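You operate a simulated robot arm through the tools that you are given. There is no shell and no other tool. Be economical: measure what you need, move in short steps, check, and stop when the job is done.

The job below is to be done with a simulated robot arm. You get a single attempt, and the scene is never put back.

## Task
Take the grey rag and put it on top of the silver foil carrier with the black lug.
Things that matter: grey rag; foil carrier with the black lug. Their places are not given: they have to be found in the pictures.

It is judged by the outcome, as a careful person would: the job done as asked, and still so three seconds after it is handed in. It fails if anything else is knocked over, pushed out of place, dropped, spilled or broken.

## Robot
A 7-joint arm with a two-finger parallel gripper, fixed in place. Base frame: the origin is at the foot of the arm, x ahead of it, y to its left, z up; the work surface is at about z = 0. Units: mm, degrees, N and s.
With the tool pointing down near the work surface it reaches from about 220 to 580 mm from the base axis. Its first joint turns from -66.0 to 66.0 degrees. Payload 2.5 kg.
Tool frame: the origin (TCP) lies between the finger pads and is the grasp point; the fingertips stand 23 mm ahead of it; z points along the fingers, y is the line along which they close. The gripper opens to 94 mm. The fingers are 38 mm wide and 10 mm thick; the gripper's body (54 by 96 mm) begins 39 mm behind the TCP.
Orientation is told as [roll, pitch, yaw] about the base's x, y, z axes, in that order, counted from this pose: with the fingers straight down and closing along the base's y, the tool's x points along the base's -x, its y along +y and its z along -z.

## Interface
- The arm moves only by the tool drive_tool. Its arguments are lists of equal length, an entry for each row: "xyz": the shift along the tool's x, y, z in mm, a list of three; "rot": the turn, a rotation vector about the tool's x, y, z in degrees, a list of three; "grip": the finger opening in mm, from 0 to 94. In form: {"xyz": [[dx, dy, dz], ...], "rot": [[rx, ry, rz], ...], "grip": [grip, ...]}. A call has 1 to 12 rows; each row is the pose to reach, as a shift and turn from the pose commanded when the call began, along the tool's axes at that moment. A row lasts 0.2 s, in which the tool goes at most 50 mm and 8.6 degrees; a call with a longer step from one row to the next is refused whole, and so is a gripper value outside its range. A pose out of reach is approached as far as the arm can. The call stops where the force on the tool passes 40 N (or 10 N more than at its start, if that is more) or the arm is blocked; 0.2 s more then pass. Each finger travels about 108 mm/s and halts on what it meets, pressing with about 32 N; the grip force reading is that of the motor and also rises with nothing between the fingers. The clock runs only during rows and for 0.2 s after the last one: add rows that repeat a pose to give the fingers time. The reply holds the time, the measured pose of the TCP, the force on the tool along the base axes, the opening and the grip force, in the units named above and with some noise, and new pictures: "pictures" is both (left out), scene, wrist or none.
- Cameras (640 x 400 px; columns grow to the right, rows downward): "scene" is fixed at [126.6, -413, 539.4]; the picture's right is [0.74, -0.67, 0.00], its down [-0.41, -0.45, -0.80] and it looks along [0.53, 0.59, -0.61] (base axes); focal length 348 px, centre (320, 200). "wrist" rides on the gripper at [-39, 0, -44] in the tool frame; the picture's right is [0.00, -1.00, 0.00], its down [0.97, 0.00, -0.24] and it looks along [0.24, 0.00, 0.97] (tool axes); focal length 218 px, centre (320, 200).
- point_at(camera, pixels): for up to 12 pixels [column, row] of the newest picture of that camera ("zoom" is the newest enlarged one), the place [x, y, z] in the base frame of the surface seen there, good to about 2 mm. The clock stands still meanwhile.
- inspect(camera, box): a new picture of the part [left, top, right, bottom] of that camera's present view, enlarged. The clock stands still meanwhile.
- job_done(): hands the job in; it is judged then, once.

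Go step by step. Measure first, check grasps and placings, and put right what went wrong. The budget is 60 turns and 150 pictures, counting those below and the enlarged ones. Unless the task says otherwise, let go and move clear before handing in, and close with one line.

The tools are called after ">>>" by a JSON object that holds its "method" and its "body". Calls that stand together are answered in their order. drive_tool: Moves the arm, as the interface text tells. Its arguments: {"type":"object","properties":{"xyz":{"type":"array"},"rot":{"type":"array"},"grip":{"type":"array"},"pictures":{"type":"string","enum":["both","scene","wrist","none"]}},"required":["xyz","rot","grip"]} The other tools are called the same way: point_at (camera, pixels) gives the place of the surface under pixels of a picture; inspect (camera, box) takes an enlarged picture of a part of a camera's view; job_done () hands the job in.

At the start:

```text
time: 0.0
ee_pos: [404.6, 185.3, 272.3]
ee_rot: [0.0, 0.1, 0.0]
force: [-0.8, -0.8, -0.7]
opening: 94.1
gripper_force: 0.0
```

scene: 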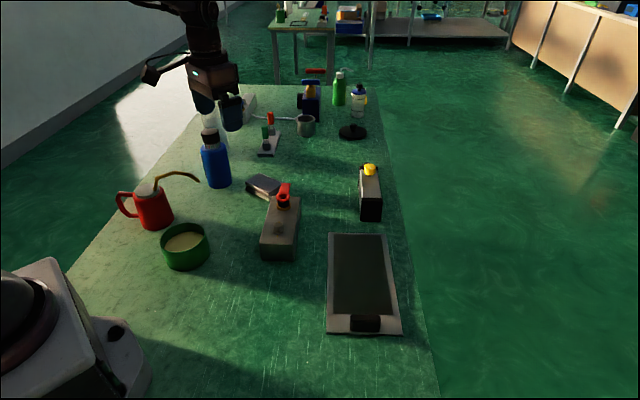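
wrist: 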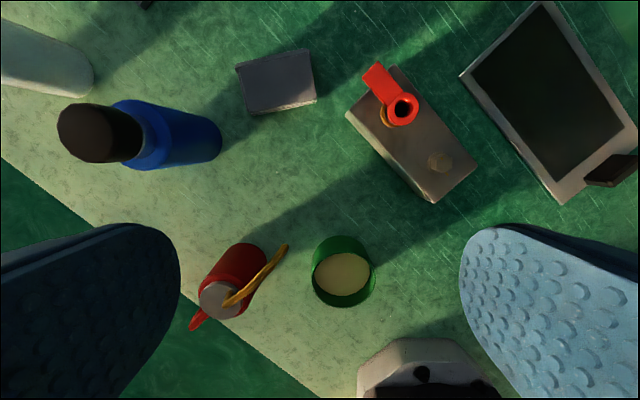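

The pictures show a grey folded thing at scene (263,186) and a silver-framed tray with a black lug at (362,285). I'll enlarge both, along with the far objects.

>>> {"method": "inspect", "body": {"camera": "scene", "box": [220, 150, 420, 350]}}

>>> {"method": "inspect", "body": {"camera": "scene", "box": [190, 60, 390, 185]}}

>>> {"method": "inspect", "body": {"camera": "wrist", "box": [220, 20, 480, 210]}}

>>> {"method": "point_at", "body": {"camera": "wrist", "pixels": [[238, 66], [308, 50], [316, 98], [252, 113], [278, 80], [238, 75], [345, 115], [395, 65], [403, 107], [462, 75], [545, 5], [635, 130]]}}

>>> {"method": "point_at", "body": {"camera": "scene", "pixels": [[330, 236], [384, 236], [400, 332], [328, 331], [360, 270], [365, 318], [365, 326], [350, 317], [381, 317], [392, 280], [284, 190], [262, 184]]}}

```text
2.00 times, centred on (320, 250) of scene
```

zoom: 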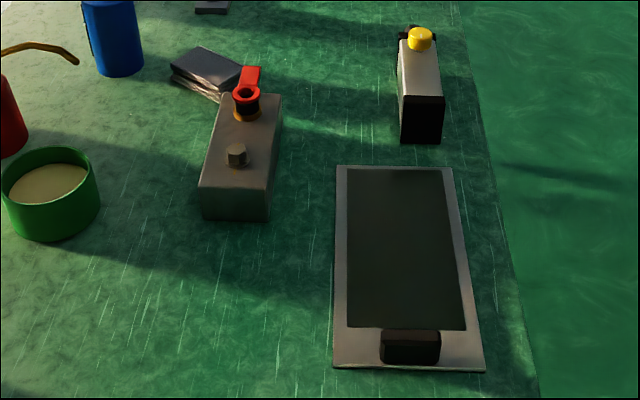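

```text
3.20 times, centred on (290, 122) of scene
```

zoom: 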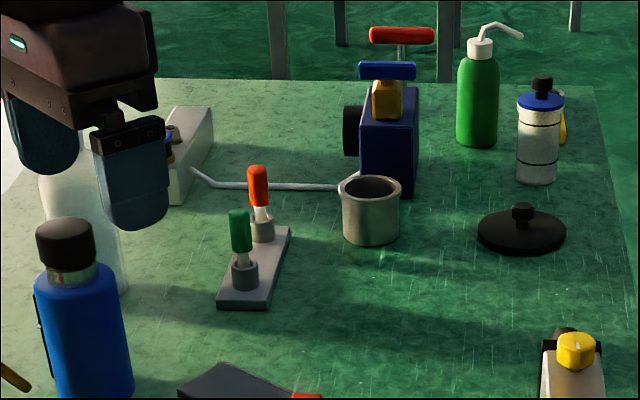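

```text
2.11 times, centred on (350, 115) of wrist
```

zoom: 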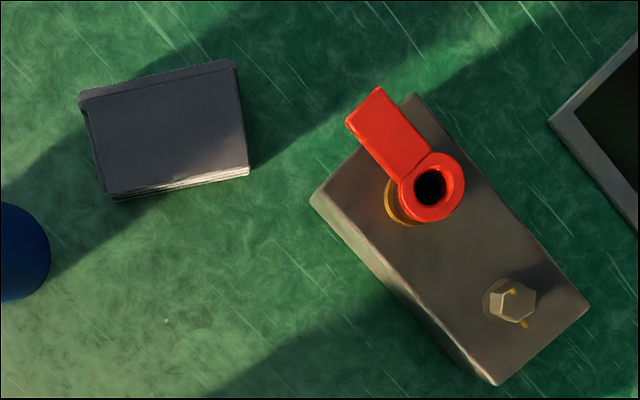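

```text
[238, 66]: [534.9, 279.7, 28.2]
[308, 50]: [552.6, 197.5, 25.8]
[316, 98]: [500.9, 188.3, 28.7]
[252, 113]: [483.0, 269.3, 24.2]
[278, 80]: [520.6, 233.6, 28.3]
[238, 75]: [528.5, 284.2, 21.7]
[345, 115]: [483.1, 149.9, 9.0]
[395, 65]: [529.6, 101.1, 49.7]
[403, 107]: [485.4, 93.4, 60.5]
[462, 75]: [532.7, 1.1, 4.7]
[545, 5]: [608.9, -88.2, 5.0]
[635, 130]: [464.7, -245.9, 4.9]
```

```text
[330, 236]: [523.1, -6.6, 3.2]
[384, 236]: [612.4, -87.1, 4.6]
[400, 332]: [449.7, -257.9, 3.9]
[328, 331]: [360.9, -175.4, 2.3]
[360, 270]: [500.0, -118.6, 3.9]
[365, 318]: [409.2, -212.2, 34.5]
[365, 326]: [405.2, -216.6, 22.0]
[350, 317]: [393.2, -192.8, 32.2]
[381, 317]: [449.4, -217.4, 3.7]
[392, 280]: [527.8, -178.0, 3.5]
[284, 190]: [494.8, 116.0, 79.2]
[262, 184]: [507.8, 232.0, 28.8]
```

The grey rag is the folded stack, centred near (518,234) with its top at z≈28. The tray with the silver rim and black lug is centred near (488,-130). I'll check the other silver item and how close the rag's neighbours are.

>>> {"method": "inspect", "body": {"camera": "scene", "box": [340, 150, 404, 230]}}

>>> {"method": "point_at", "body": {"camera": "wrist", "pixels": [[218, 140], [200, 110], [160, 130], [100, 130], [385, 80], [400, 95], [50, 70], [92, 80], [388, 72], [455, 115], [430, 198], [475, 165]]}}

>>> {"method": "point_at", "body": {"camera": "scene", "pixels": [[218, 186], [231, 180], [206, 180], [210, 133], [282, 185], [283, 198], [267, 155], [278, 150], [265, 175], [262, 196], [248, 183], [277, 182]]}}

```text
5.00 times, centred on (372, 190) of scene
```

zoom: 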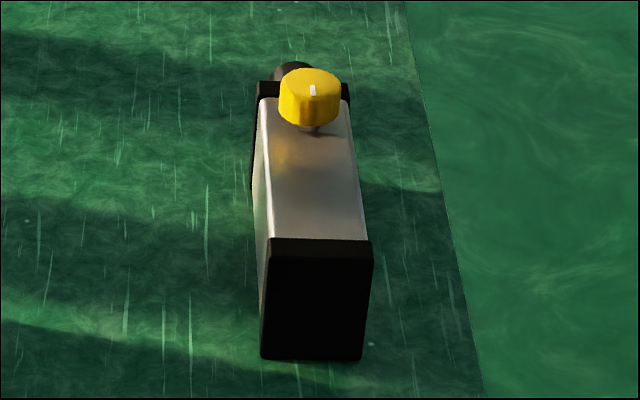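

```text
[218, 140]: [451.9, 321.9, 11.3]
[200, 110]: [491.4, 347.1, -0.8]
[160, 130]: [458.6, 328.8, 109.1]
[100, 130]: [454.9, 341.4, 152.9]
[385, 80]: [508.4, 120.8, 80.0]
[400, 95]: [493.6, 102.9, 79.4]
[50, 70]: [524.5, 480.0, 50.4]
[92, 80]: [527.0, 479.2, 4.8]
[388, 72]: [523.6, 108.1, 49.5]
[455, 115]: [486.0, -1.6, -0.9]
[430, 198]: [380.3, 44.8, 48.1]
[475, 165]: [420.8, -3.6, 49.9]
```

```text
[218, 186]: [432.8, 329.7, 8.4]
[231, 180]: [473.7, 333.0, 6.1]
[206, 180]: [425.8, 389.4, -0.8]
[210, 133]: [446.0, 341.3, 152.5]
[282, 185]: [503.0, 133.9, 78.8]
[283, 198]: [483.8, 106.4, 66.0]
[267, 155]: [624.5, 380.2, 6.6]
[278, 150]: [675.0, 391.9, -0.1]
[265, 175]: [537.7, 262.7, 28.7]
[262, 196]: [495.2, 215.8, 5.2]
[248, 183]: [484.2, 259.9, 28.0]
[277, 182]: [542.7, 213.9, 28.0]
```

The rag's neighbours leave room: the bottle is at about (455,345) and the red lever box is at y<150. I'll move above the rag at z≈210 and turn to yaw 102, so the fingers close across the rag's 52 mm width.

>>> {"method": "drive_tool", "body": {"xyz": [[-9, 3, 5], [-18, 6, 10], [-28, 10, 15], [-37, 13, 20], [-46, 16, 25], [-56, 20, 30], [-65, 23, 35], [-74, 26, 40], [-84, 30, 45], [-93, 33, 50], [-102, 36, 55], [-111, 40, 60]], "rot": [[0, 0, -8.5], [0, 0, -17], [0, 0, -25.5], [0, 0, -34], [0, 0, -42.5], [0, 0, -51], [0, 0, -59.5], [0, 0, -68], [0, 0, -76.5], [0, 0, -85], [0, 0, -93.5], [0, 0, -102]], "grip": [94, 94, 94, 94, 94, 94, 94, 94, 94, 94, 94, 94]}}

```text
time: 2.6
ee_pos: [514.8, 225.0, 213.5]
ee_rot: [0.1, 0.0, 102.2]
force: [-0.1, -0.3, -0.6]
opening: 94.1
gripper_force: 0.1
```

scene: 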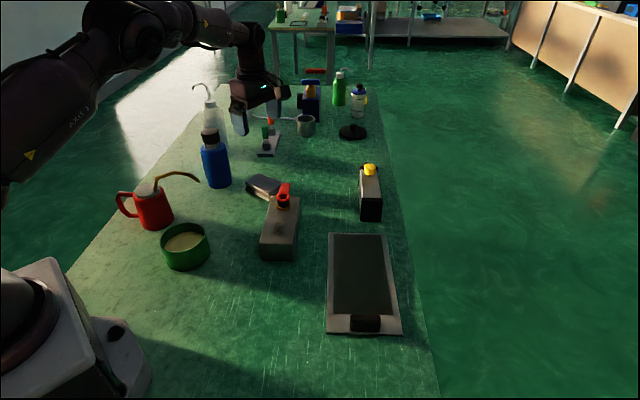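
wrist: 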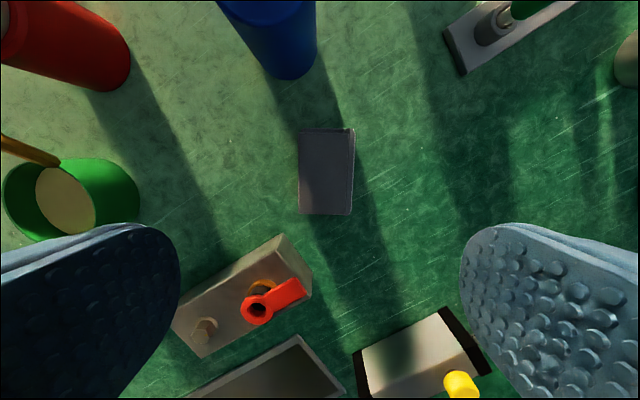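

The wrist picture shows the rag squared up at (326,172). I'll measure its corners again before going down.

>>> {"method": "point_at", "body": {"camera": "wrist", "pixels": [[302, 133], [346, 133], [301, 212], [349, 212], [326, 172], [353, 150], [298, 160]]}}

>>> {"method": "inspect", "body": {"camera": "wrist", "box": [270, 110, 380, 230]}}

```text
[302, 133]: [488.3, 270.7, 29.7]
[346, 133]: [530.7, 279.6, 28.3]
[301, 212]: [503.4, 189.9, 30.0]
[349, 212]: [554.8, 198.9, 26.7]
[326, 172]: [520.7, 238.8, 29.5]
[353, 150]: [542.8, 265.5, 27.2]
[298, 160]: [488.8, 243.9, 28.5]
```

```text
3.33 times, centred on (325, 170) of wrist
```

zoom: 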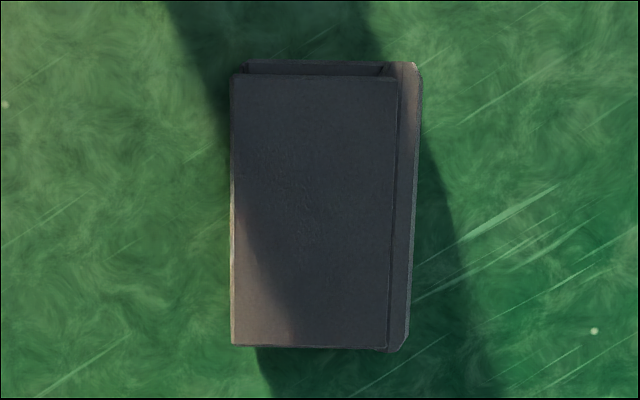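

The rag's centre is (521,235), so I'll shift slightly toward it and go down until the fingertips are about 5 mm above the table, still open.

>>> {"method": "drive_tool", "body": {"xyz": [[-4, -7, 30], [-4, -7, 65], [-4, -7, 100], [-4, -7, 130], [-4, -7, 155], [-4, -7, 172], [-4, -7, 184], [-4, -7, 184]], "rot": [[0, 0, 0], [0, 0, 0], [0, 0, 0], [0, 0, 0], [0, 0, 0], [0, 0, 0], [0, 0, 0], [0, 0, 0]], "grip": [94, 94, 94, 94, 94, 94, 94, 94]}}

```text
time: 4.4
ee_pos: [522.5, 231.1, 29.2]
ee_rot: [0.0, 0.0, 102.0]
force: [0.2, 0.1, 0.1]
opening: 93.6
gripper_force: 0.1
```

scene: 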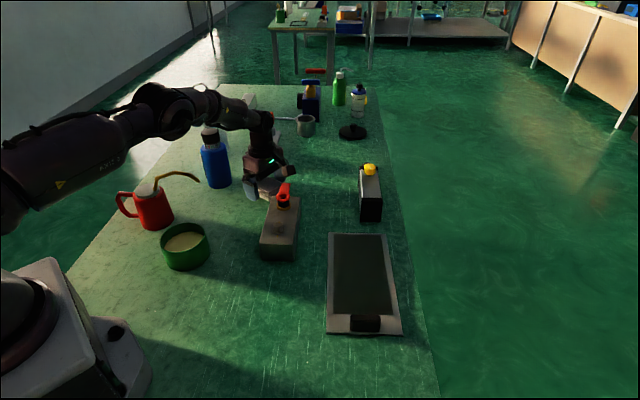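
wrist: 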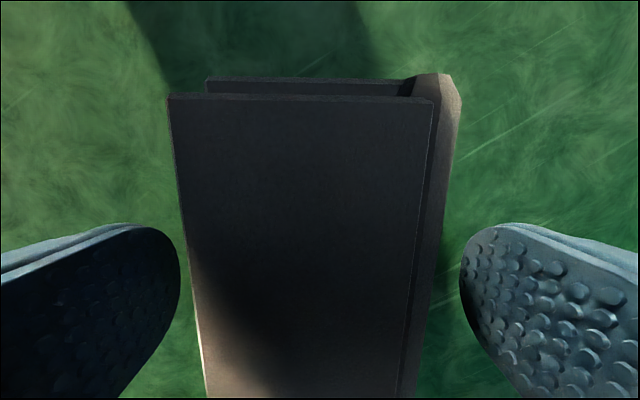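

The rag sits between the fingers with clearance on both sides. I'll close now.

>>> {"method": "drive_tool", "body": {"xyz": [[0, 0, 1], [0, 0, 1], [0, 0, 1], [0, 0, 1], [0, 0, 1], [0, 0, 1]], "rot": [[0, 0, 0], [0, 0, 0], [0, 0, 0], [0, 0, 0], [0, 0, 0], [0, 0, 0]], "grip": [70, 40, 20, 20, 20, 20]}}

```text
time: 5.8
ee_pos: [522.4, 229.6, 28.1]
ee_rot: [0.0, 0.0, 102.0]
force: [-0.1, -0.6, 1.6]
opening: 57.2
gripper_force: 31.8
```

scene: 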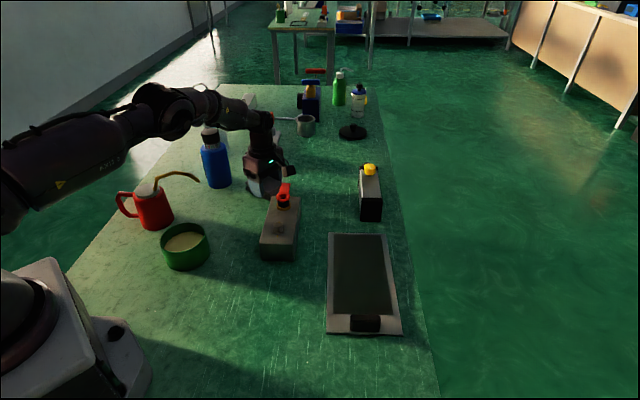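
wrist: 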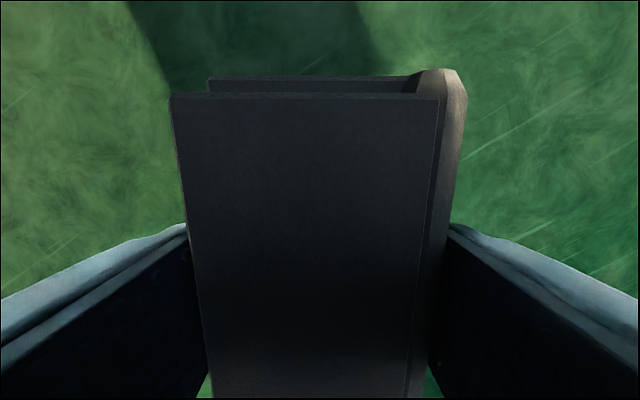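

The fingers stopped at 57 mm with 32 N, so the rag is held. I'll lift straight up and check.

>>> {"method": "drive_tool", "body": {"xyz": [[0, 0, -8], [0, 0, -20], [0, 0, -40], [0, 0, -65], [0, 0, -95], [0, 0, -125], [0, 0, -150], [0, 0, -150]], "rot": [[0, 0, 0], [0, 0, 0], [0, 0, 0], [0, 0, 0], [0, 0, 0], [0, 0, 0], [0, 0, 0], [0, 0, 0]], "grip": [20, 20, 20, 20, 20, 20, 20, 20]}}

```text
time: 7.6
ee_pos: [521.2, 230.7, 177.8]
ee_rot: [0.0, -0.1, 102.0]
force: [0.5, 0.1, 0.2]
opening: 20.0
gripper_force: 0.1
```

scene: 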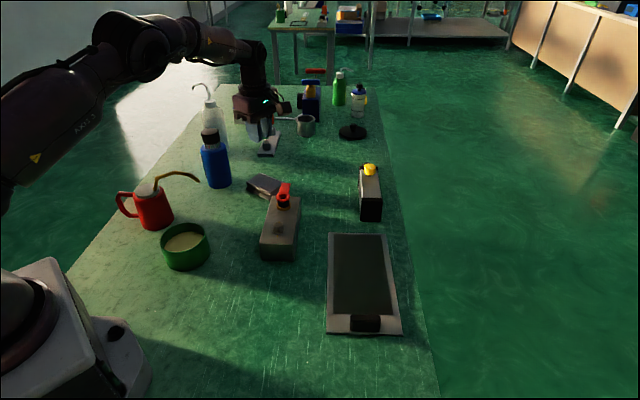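
wrist: 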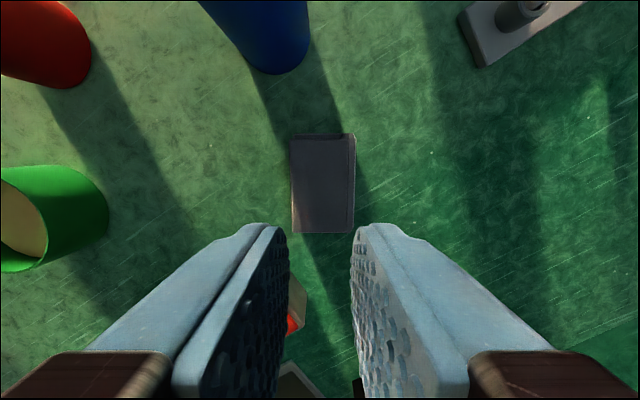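

The fingers ran on to 20 mm and the rag is still on the table at wrist (323,185), so it slipped out. I'll look closely at its shape before trying again.

>>> {"method": "inspect", "body": {"camera": "wrist", "box": [265, 115, 385, 245]}}

>>> {"method": "inspect", "body": {"camera": "scene", "box": [235, 165, 299, 205]}}

>>> {"method": "point_at", "body": {"camera": "wrist", "pixels": [[295, 140], [346, 140], [353, 140], [295, 228], [348, 228], [352, 228], [320, 136], [322, 185], [320, 231]]}}

```text
3.08 times, centred on (325, 180) of wrist
```

zoom: 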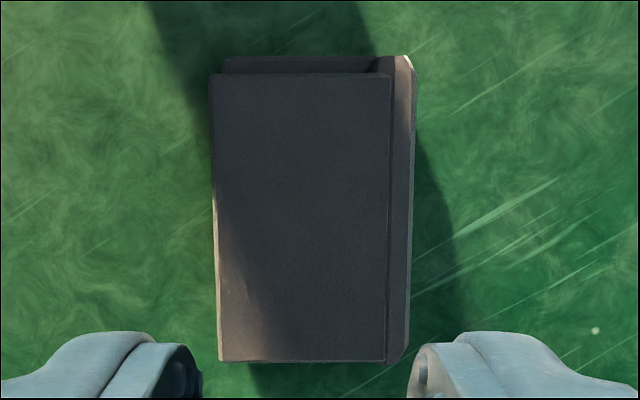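

```text
10.00 times, centred on (267, 185) of scene
```

zoom: 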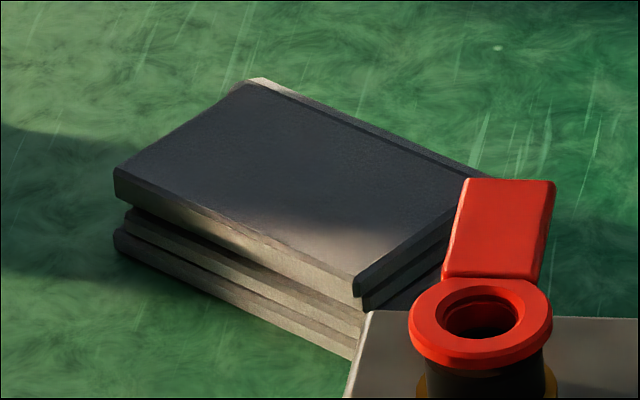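

```text
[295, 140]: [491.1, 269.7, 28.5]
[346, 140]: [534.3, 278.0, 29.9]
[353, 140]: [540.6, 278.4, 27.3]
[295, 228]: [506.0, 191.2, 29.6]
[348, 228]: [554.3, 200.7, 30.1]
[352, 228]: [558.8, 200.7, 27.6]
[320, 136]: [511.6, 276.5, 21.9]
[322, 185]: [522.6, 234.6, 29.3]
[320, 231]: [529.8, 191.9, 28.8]
```

The rag is a stiff three-layer fold, about 83 x 53 mm, and it hasn't moved. I'll open, grip it again at its centre and 3 mm lower, then lift very slowly while watching the force.

>>> {"method": "drive_tool", "body": {"xyz": [[0, 0, 0], [-3, -3, 0], [-3, -3, 30], [-3, -3, 65], [-3, -3, 100], [-3, -3, 125], [-3, -3, 141], [-3, -3, 152], [-3, -3, 152]], "rot": [[0, 0, 0], [0, 0, 0], [0, 0, 0], [0, 0, 0], [0, 0, 0], [0, 0, 0], [0, 0, 0], [0, 0, 0], [0, 0, 0]], "grip": [94, 94, 94, 94, 94, 94, 94, 94, 94], "pictures": "wrist"}}

>>> {"method": "drive_tool", "body": {"xyz": [[0, 0, 0], [0, 0, 0], [0, 0, 0], [0, 0, 0], [0, 0, 0], [0, 0, 0], [0, 0, 0]], "rot": [[0, 0, 0], [0, 0, 0], [0, 0, 0], [0, 0, 0], [0, 0, 0], [0, 0, 0], [0, 0, 0]], "grip": [75, 60, 45, 20, 0, 0, 0], "pictures": "none"}}

>>> {"method": "drive_tool", "body": {"xyz": [[0, 0, -1], [0, 0, -2], [0, 0, -3], [0, 0, -4], [0, 0, -5], [0, 0, -6]], "rot": [[0, 0, 0], [0, 0, 0], [0, 0, 0], [0, 0, 0], [0, 0, 0], [0, 0, 0]], "grip": [0, 0, 0, 0, 0, 0], "pictures": "wrist"}}

```text
time: 9.6
ee_pos: [523.6, 233.3, 26.0]
ee_rot: [0.1, -0.1, 102.0]
force: [0.0, 0.1, -0.1]
opening: 94.1
gripper_force: 0.2
```

wrist: 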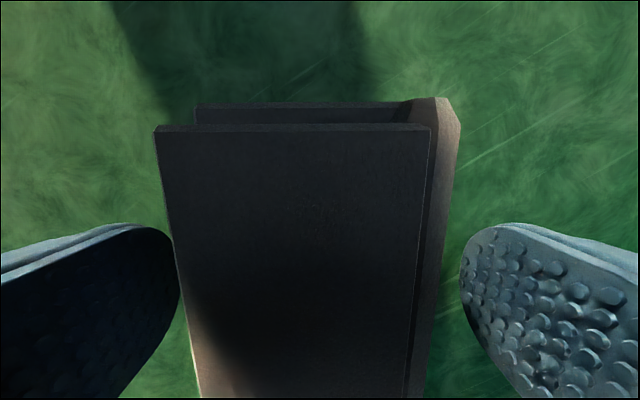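

```text
time: 11.2
ee_pos: [524.8, 233.1, 27.3]
ee_rot: [0.0, 0.1, 101.9]
force: [-0.3, -0.1, 0.4]
opening: 57.1
gripper_force: 32.1
```

```text
time: 12.6
ee_pos: [524.8, 233.7, 32.5]
ee_rot: [0.1, 0.0, 102.0]
force: [0.4, -0.6, -0.1]
opening: 57.2
gripper_force: 31.5
```

wrist: 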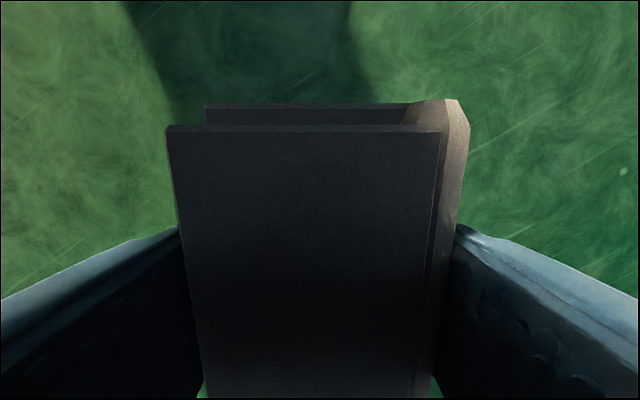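

The rag looks the same size although the tool has risen 6 mm, so it is being lifted. I'll keep going slowly and measure its height.

>>> {"method": "point_at", "body": {"camera": "wrist", "pixels": [[300, 200], [300, 140], [300, 350]]}}

>>> {"method": "drive_tool", "body": {"xyz": [[0, 0, -1], [0, 0, -2], [0, 0, -4], [0, 0, -6], [0, 0, -8], [0, 0, -11], [0, 0, -14]], "rot": [[0, 0, 0], [0, 0, 0], [0, 0, 0], [0, 0, 0], [0, 0, 0], [0, 0, 0], [0, 0, 0]], "grip": [0, 0, 0, 0, 0, 0, 0], "pictures": "wrist"}}

>>> {"method": "point_at", "body": {"camera": "wrist", "pixels": [[300, 200], [300, 140], [300, 350]]}}

```text
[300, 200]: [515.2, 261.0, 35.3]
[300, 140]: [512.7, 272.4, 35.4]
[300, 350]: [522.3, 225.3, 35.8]
```

```text
time: 14.2
ee_pos: [524.4, 233.5, 47.2]
ee_rot: [0.0, 0.0, 102.0]
force: [0.1, -0.5, -0.4]
opening: 57.1
gripper_force: 32.5
```

wrist: 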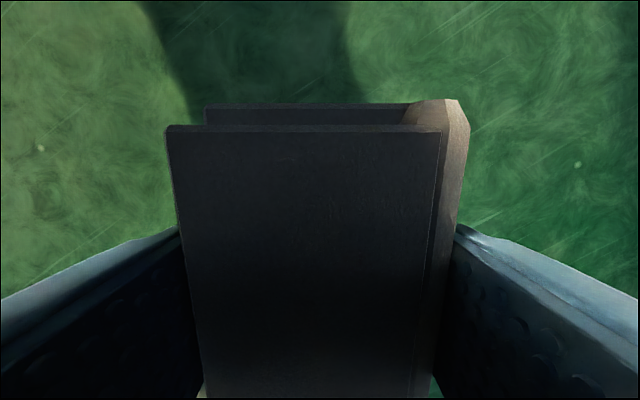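

```text
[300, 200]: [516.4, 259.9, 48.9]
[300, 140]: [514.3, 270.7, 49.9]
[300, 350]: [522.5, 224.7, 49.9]
```

The rag rises with the tool (top at 49.5) and isn't slipping. I'll lift gently to about z=135.

>>> {"method": "drive_tool", "body": {"xyz": [[0, 0, -3], [0, 0, -7], [0, 0, -12], [0, 0, -18], [0, 0, -25], [0, 0, -32], [0, 0, -40], [0, 0, -48], [0, 0, -56], [0, 0, -63], [0, 0, -68], [0, 0, -71]], "rot": [[0, 0, 0], [0, 0, 0], [0, 0, 0], [0, 0, 0], [0, 0, 0], [0, 0, 0], [0, 0, 0], [0, 0, 0], [0, 0, 0], [0, 0, 0], [0, 0, 0], [0, 0, 0]], "grip": [0, 0, 0, 0, 0, 0, 0, 0, 0, 0, 0, 0], "pictures": "wrist"}}

>>> {"method": "point_at", "body": {"camera": "wrist", "pixels": [[300, 200], [300, 140], [300, 350]]}}

```text
time: 16.8
ee_pos: [524.8, 234.2, 118.9]
ee_rot: [0.0, -0.1, 102.0]
force: [0.2, -0.5, -0.7]
opening: 57.3
gripper_force: 31.9
```

wrist: 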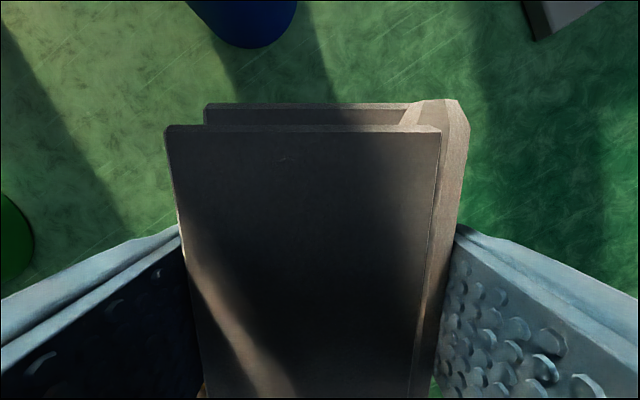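

```text
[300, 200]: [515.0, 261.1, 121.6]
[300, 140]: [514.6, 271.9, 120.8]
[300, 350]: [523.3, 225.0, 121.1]
```

The rag is still firmly held, with its top at 121 to match the tool at 119. I'll rise another 25 mm and move across toward the tray.

>>> {"method": "drive_tool", "body": {"xyz": [[3, 1, -4], [9, 3, -9], [17, 5, -14], [29, 9, -19], [43, 14, -23], [59, 19, -25], [76, 24, -25], [93, 30, -25], [109, 35, -25], [121, 38, -25], [130, 41, -25], [134, 43, -25]], "rot": [[0, 0, 0], [0, 0, 0], [0, 0, 0], [0, 0, 0], [0, 0, 0], [0, 0, 0], [0, 0, 0], [0, 0, 0], [0, 0, 0], [0, 0, 0], [0, 0, 0], [0, 0, 0]], "grip": [0, 0, 0, 0, 0, 0, 0, 0, 0, 0, 0, 0], "pictures": "scene"}}

>>> {"method": "drive_tool", "body": {"xyz": [[3, 1, 0], [9, 3, 0], [19, 6, 0], [33, 10, 0], [49, 16, 0], [67, 21, 0], [86, 27, 0], [105, 33, 0], [121, 39, 0], [133, 42, 0], [141, 45, 0], [145, 46, 0]], "rot": [[0, 0, 0], [0, 0, 2], [0, 0, 6], [0, 0, 11], [0, 0, 16], [0, 0, 22], [0, 0, 28], [0, 0, 34], [0, 0, 39], [0, 0, 43], [0, 0, 46], [0, 0, 47]], "grip": [0, 0, 0, 0, 0, 0, 0, 0, 0, 0, 0, 0]}}

```text
time: 19.4
ee_pos: [510.4, 91.8, 143.4]
ee_rot: [0.0, 0.0, 102.1]
force: [-0.3, -1.0, -1.1]
opening: 57.0
gripper_force: 31.7
```

scene: 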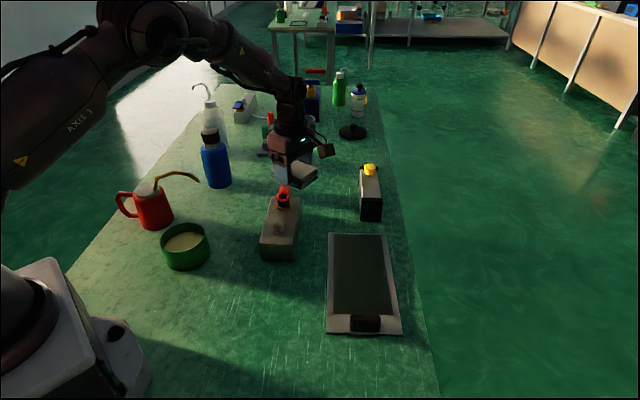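

```text
time: 22.0
ee_pos: [495.6, -58.2, 143.3]
ee_rot: [0.0, 0.0, 55.0]
force: [-0.1, 0.0, 0.0]
opening: 57.0
gripper_force: 31.6
```

scene: 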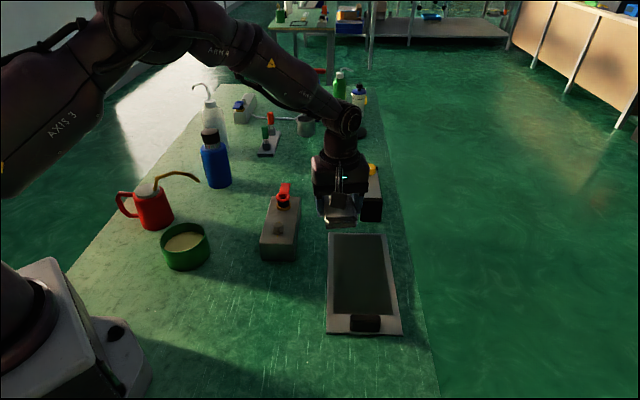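
wrist: 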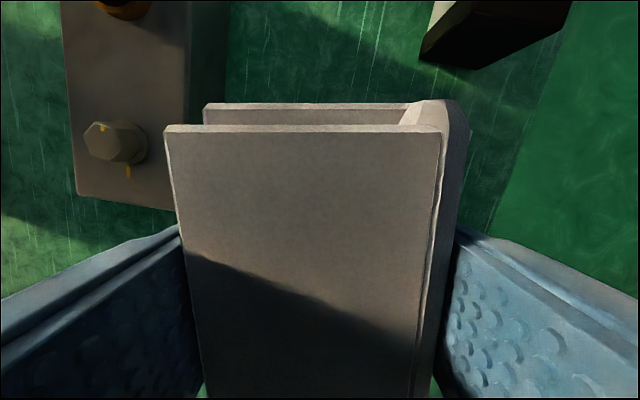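

The rag is still held. I'll move over the tray's middle (495,-122), line up with its long axis (yaw 46), and come down partway.

>>> {"method": "drive_tool", "body": {"xyz": [[3, -2, 0], [8, -5, 0], [16, -11, 0], [26, -18, 0], [36, -25, 0], [45, -31, 0], [51, -35, 0], [53, -36, 0], [53, -36, 3], [53, -36, 8]], "rot": [[0, 0, 0], [0, 0, 1], [0, 0, 2], [0, 0, 4], [0, 0, 6], [0, 0, 8], [0, 0, 9], [0, 0, 9], [0, 0, 9], [0, 0, 9]], "grip": [0, 0, 0, 0, 0, 0, 0, 0, 0, 0], "pictures": "none"}}

>>> {"method": "drive_tool", "body": {"xyz": [[0, 0, 3], [0, 0, 8], [0, 0, 15], [0, 0, 23], [0, 0, 32], [0, 0, 41], [0, 0, 50], [0, 0, 58], [0, 0, 65], [0, 0, 70], [0, 0, 74], [0, 0, 76]], "rot": [[0, 0, 0], [0, 0, 0], [0, 0, 0], [0, 0, 0], [0, 0, 0], [0, 0, 0], [0, 0, 0], [0, 0, 0], [0, 0, 0], [0, 0, 0], [0, 0, 0], [0, 0, 0]], "grip": [0, 0, 0, 0, 0, 0, 0, 0, 0, 0, 0, 0]}}

>>> {"method": "point_at", "body": {"camera": "wrist", "pixels": [[300, 200], [300, 140], [300, 350]]}}

>>> {"method": "inspect", "body": {"camera": "scene", "box": [280, 150, 440, 350]}}

```text
time: 24.2
ee_pos: [493.7, -121.8, 134.5]
ee_rot: [-0.1, 0.0, 46.1]
force: [-0.3, -0.5, 0.1]
opening: 57.3
gripper_force: 31.6
```

```text
time: 26.8
ee_pos: [494.8, -123.1, 60.2]
ee_rot: [0.0, 0.0, 46.0]
force: [-0.3, 0.4, -0.7]
opening: 57.2
gripper_force: 32.6
```

scene: 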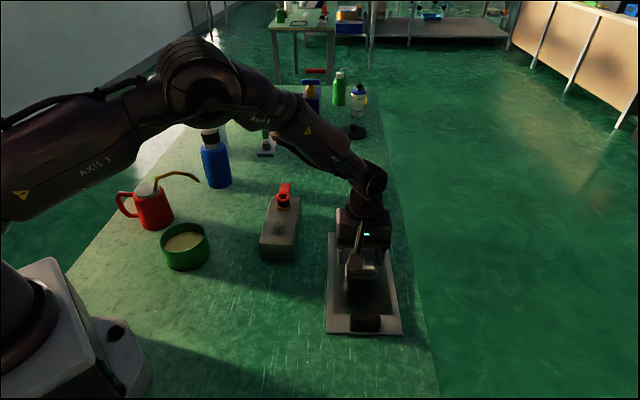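
wrist: 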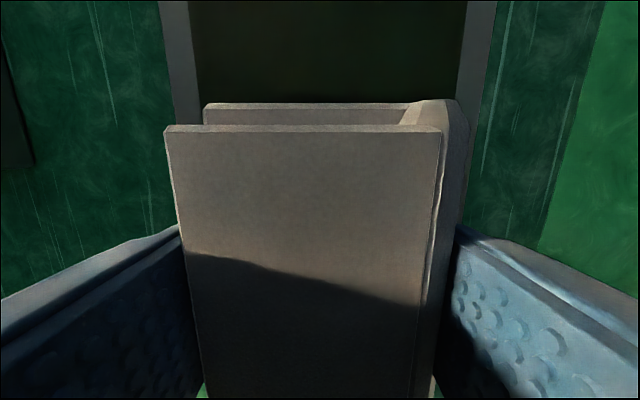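

```text
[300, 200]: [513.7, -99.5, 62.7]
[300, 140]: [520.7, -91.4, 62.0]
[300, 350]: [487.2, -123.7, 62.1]
```

```text
2.00 times, centred on (360, 250) of scene
```

zoom: 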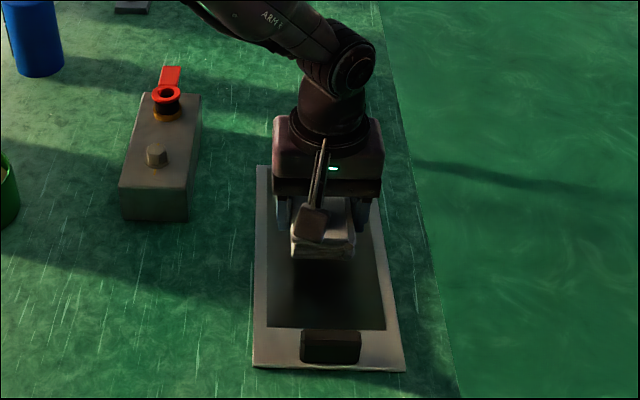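

The rag is centred over the tray and lined up with it, and its bottom is about 28 mm above the surface. I'll come down gently until the force shows contact.

>>> {"method": "drive_tool", "body": {"xyz": [[0, 0, 4], [0, 0, 9], [0, 0, 14], [0, 0, 18], [0, 0, 21], [0, 0, 23], [0, 0, 24], [0, 0, 25], [0, 0, 26], [0, 0, 26]], "rot": [[0, 0, 0], [0, 0, 0], [0, 0, 0], [0, 0, 0], [0, 0, 0], [0, 0, 0], [0, 0, 0], [0, 0, 0], [0, 0, 0], [0, 0, 0]], "grip": [0, 0, 0, 0, 0, 0, 0, 0, 0, 0], "pictures": "none"}}

>>> {"method": "drive_tool", "body": {"xyz": [[0, 0, 0.5], [0, 0, 1], [0, 0, 1.5], [0, 0, 1.5]], "rot": [[0, 0, 0], [0, 0, 0], [0, 0, 0], [0, 0, 0]], "grip": [0, 0, 0, 0], "pictures": "none"}}

```text
time: 29.0
ee_pos: [494.3, -121.8, 31.1]
ee_rot: [0.0, 0.0, 46.1]
force: [0.1, 0.8, 0.4]
opening: 57.3
gripper_force: 31.9
```

```text
time: 30.0
ee_pos: [494.9, -123.2, 30.5]
ee_rot: [-0.1, -0.1, 46.0]
force: [-2.9, 1.0, 6.8]
opening: 57.2
gripper_force: 31.9
```

The upward force rose to 7 N, so the rag is resting on the tray. I'll open slowly and evenly, then look.

>>> {"method": "drive_tool", "body": {"xyz": [[0, 0, -0.5], [0, 0, -0.5], [0, 0, -0.5], [0, 0, -0.5], [0, 0, -0.5], [0, 0, -0.5]], "rot": [[0, 0, 0], [0, 0, 0], [0, 0, 0], [0, 0, 0], [0, 0, 0], [0, 0, 0]], "grip": [58, 62, 68, 76, 86, 86]}}

```text
time: 31.4
ee_pos: [493.5, -122.7, 30.7]
ee_rot: [0.0, -0.1, 46.0]
force: [0.1, -0.6, -0.5]
opening: 85.8
gripper_force: 0.0
```

scene: 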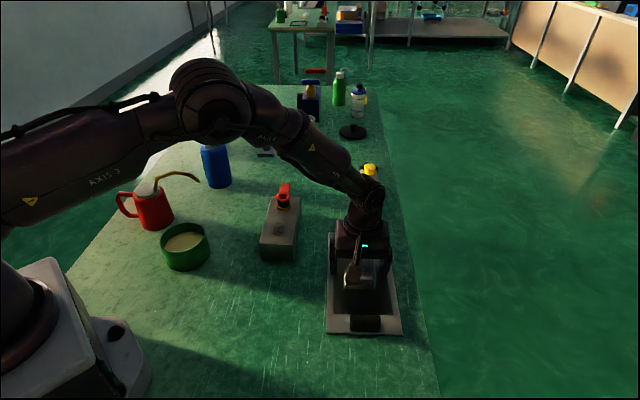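
wrist: 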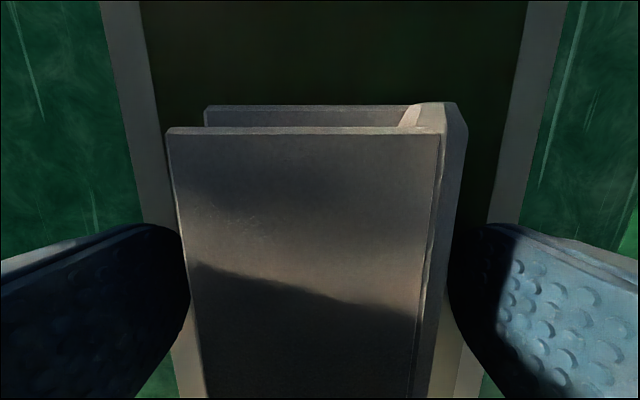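

The rag is released on the tray and the fingers are clear on both sides. I'll raise straight up.

>>> {"method": "drive_tool", "body": {"xyz": [[0, 0, -4], [0, 0, -12], [0, 0, -24], [0, 0, -45], [0, 0, -70], [0, 0, -100], [0, 0, -130], [0, 0, -160], [0, 0, -180], [0, 0, -180]], "rot": [[0, 0, 0], [0, 0, 0], [0, 0, 0], [0, 0, 0], [0, 0, 0], [0, 0, 0], [0, 0, 0], [0, 0, 0], [0, 0, 0], [0, 0, 0]], "grip": [90, 90, 90, 90, 90, 90, 90, 90, 90, 90]}}

>>> {"method": "inspect", "body": {"camera": "scene", "box": [220, 150, 420, 350]}}

```text
time: 33.6
ee_pos: [493.1, -122.7, 212.5]
ee_rot: [0.0, 0.0, 46.0]
force: [-1.1, 1.0, 0.2]
opening: 89.9
gripper_force: 0.1
```

scene: 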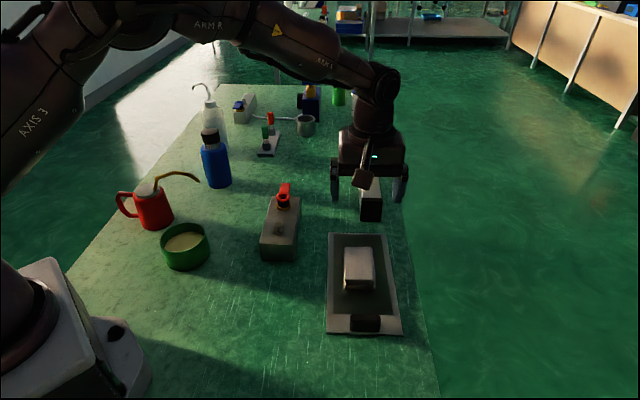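
wrist: 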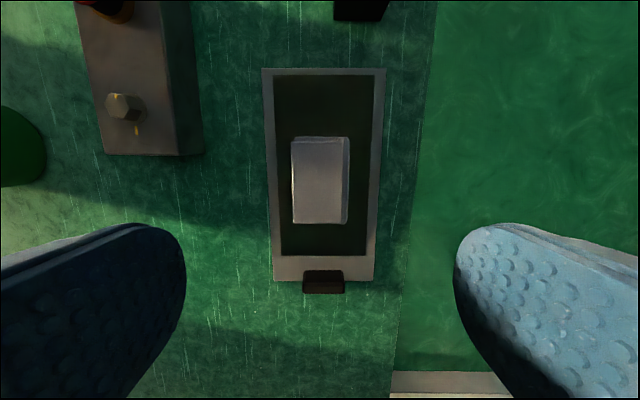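

```text
2.00 times, centred on (320, 250) of scene
```

zoom: 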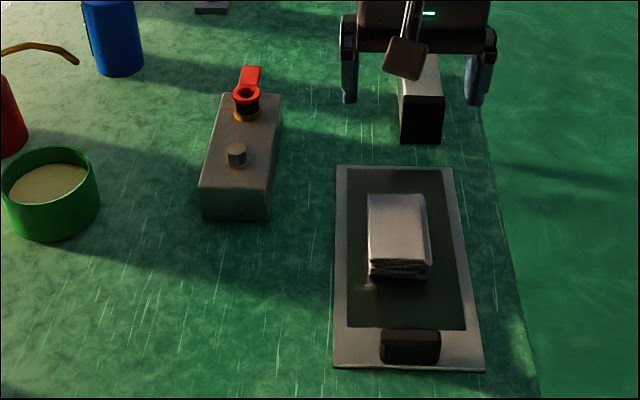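

The rag lies flat in the middle of the tray at scene (358,268). The tray and its neighbours haven't moved, and the arm is clear, so I'm handing in.

>>> {"method": "job_done", "body": {}}

```text
The job is handed in.
```

The grey rag is lying flat on top of the silver foil carrier with the black lug; my first grip slipped, but the second held and nothing else was moved.
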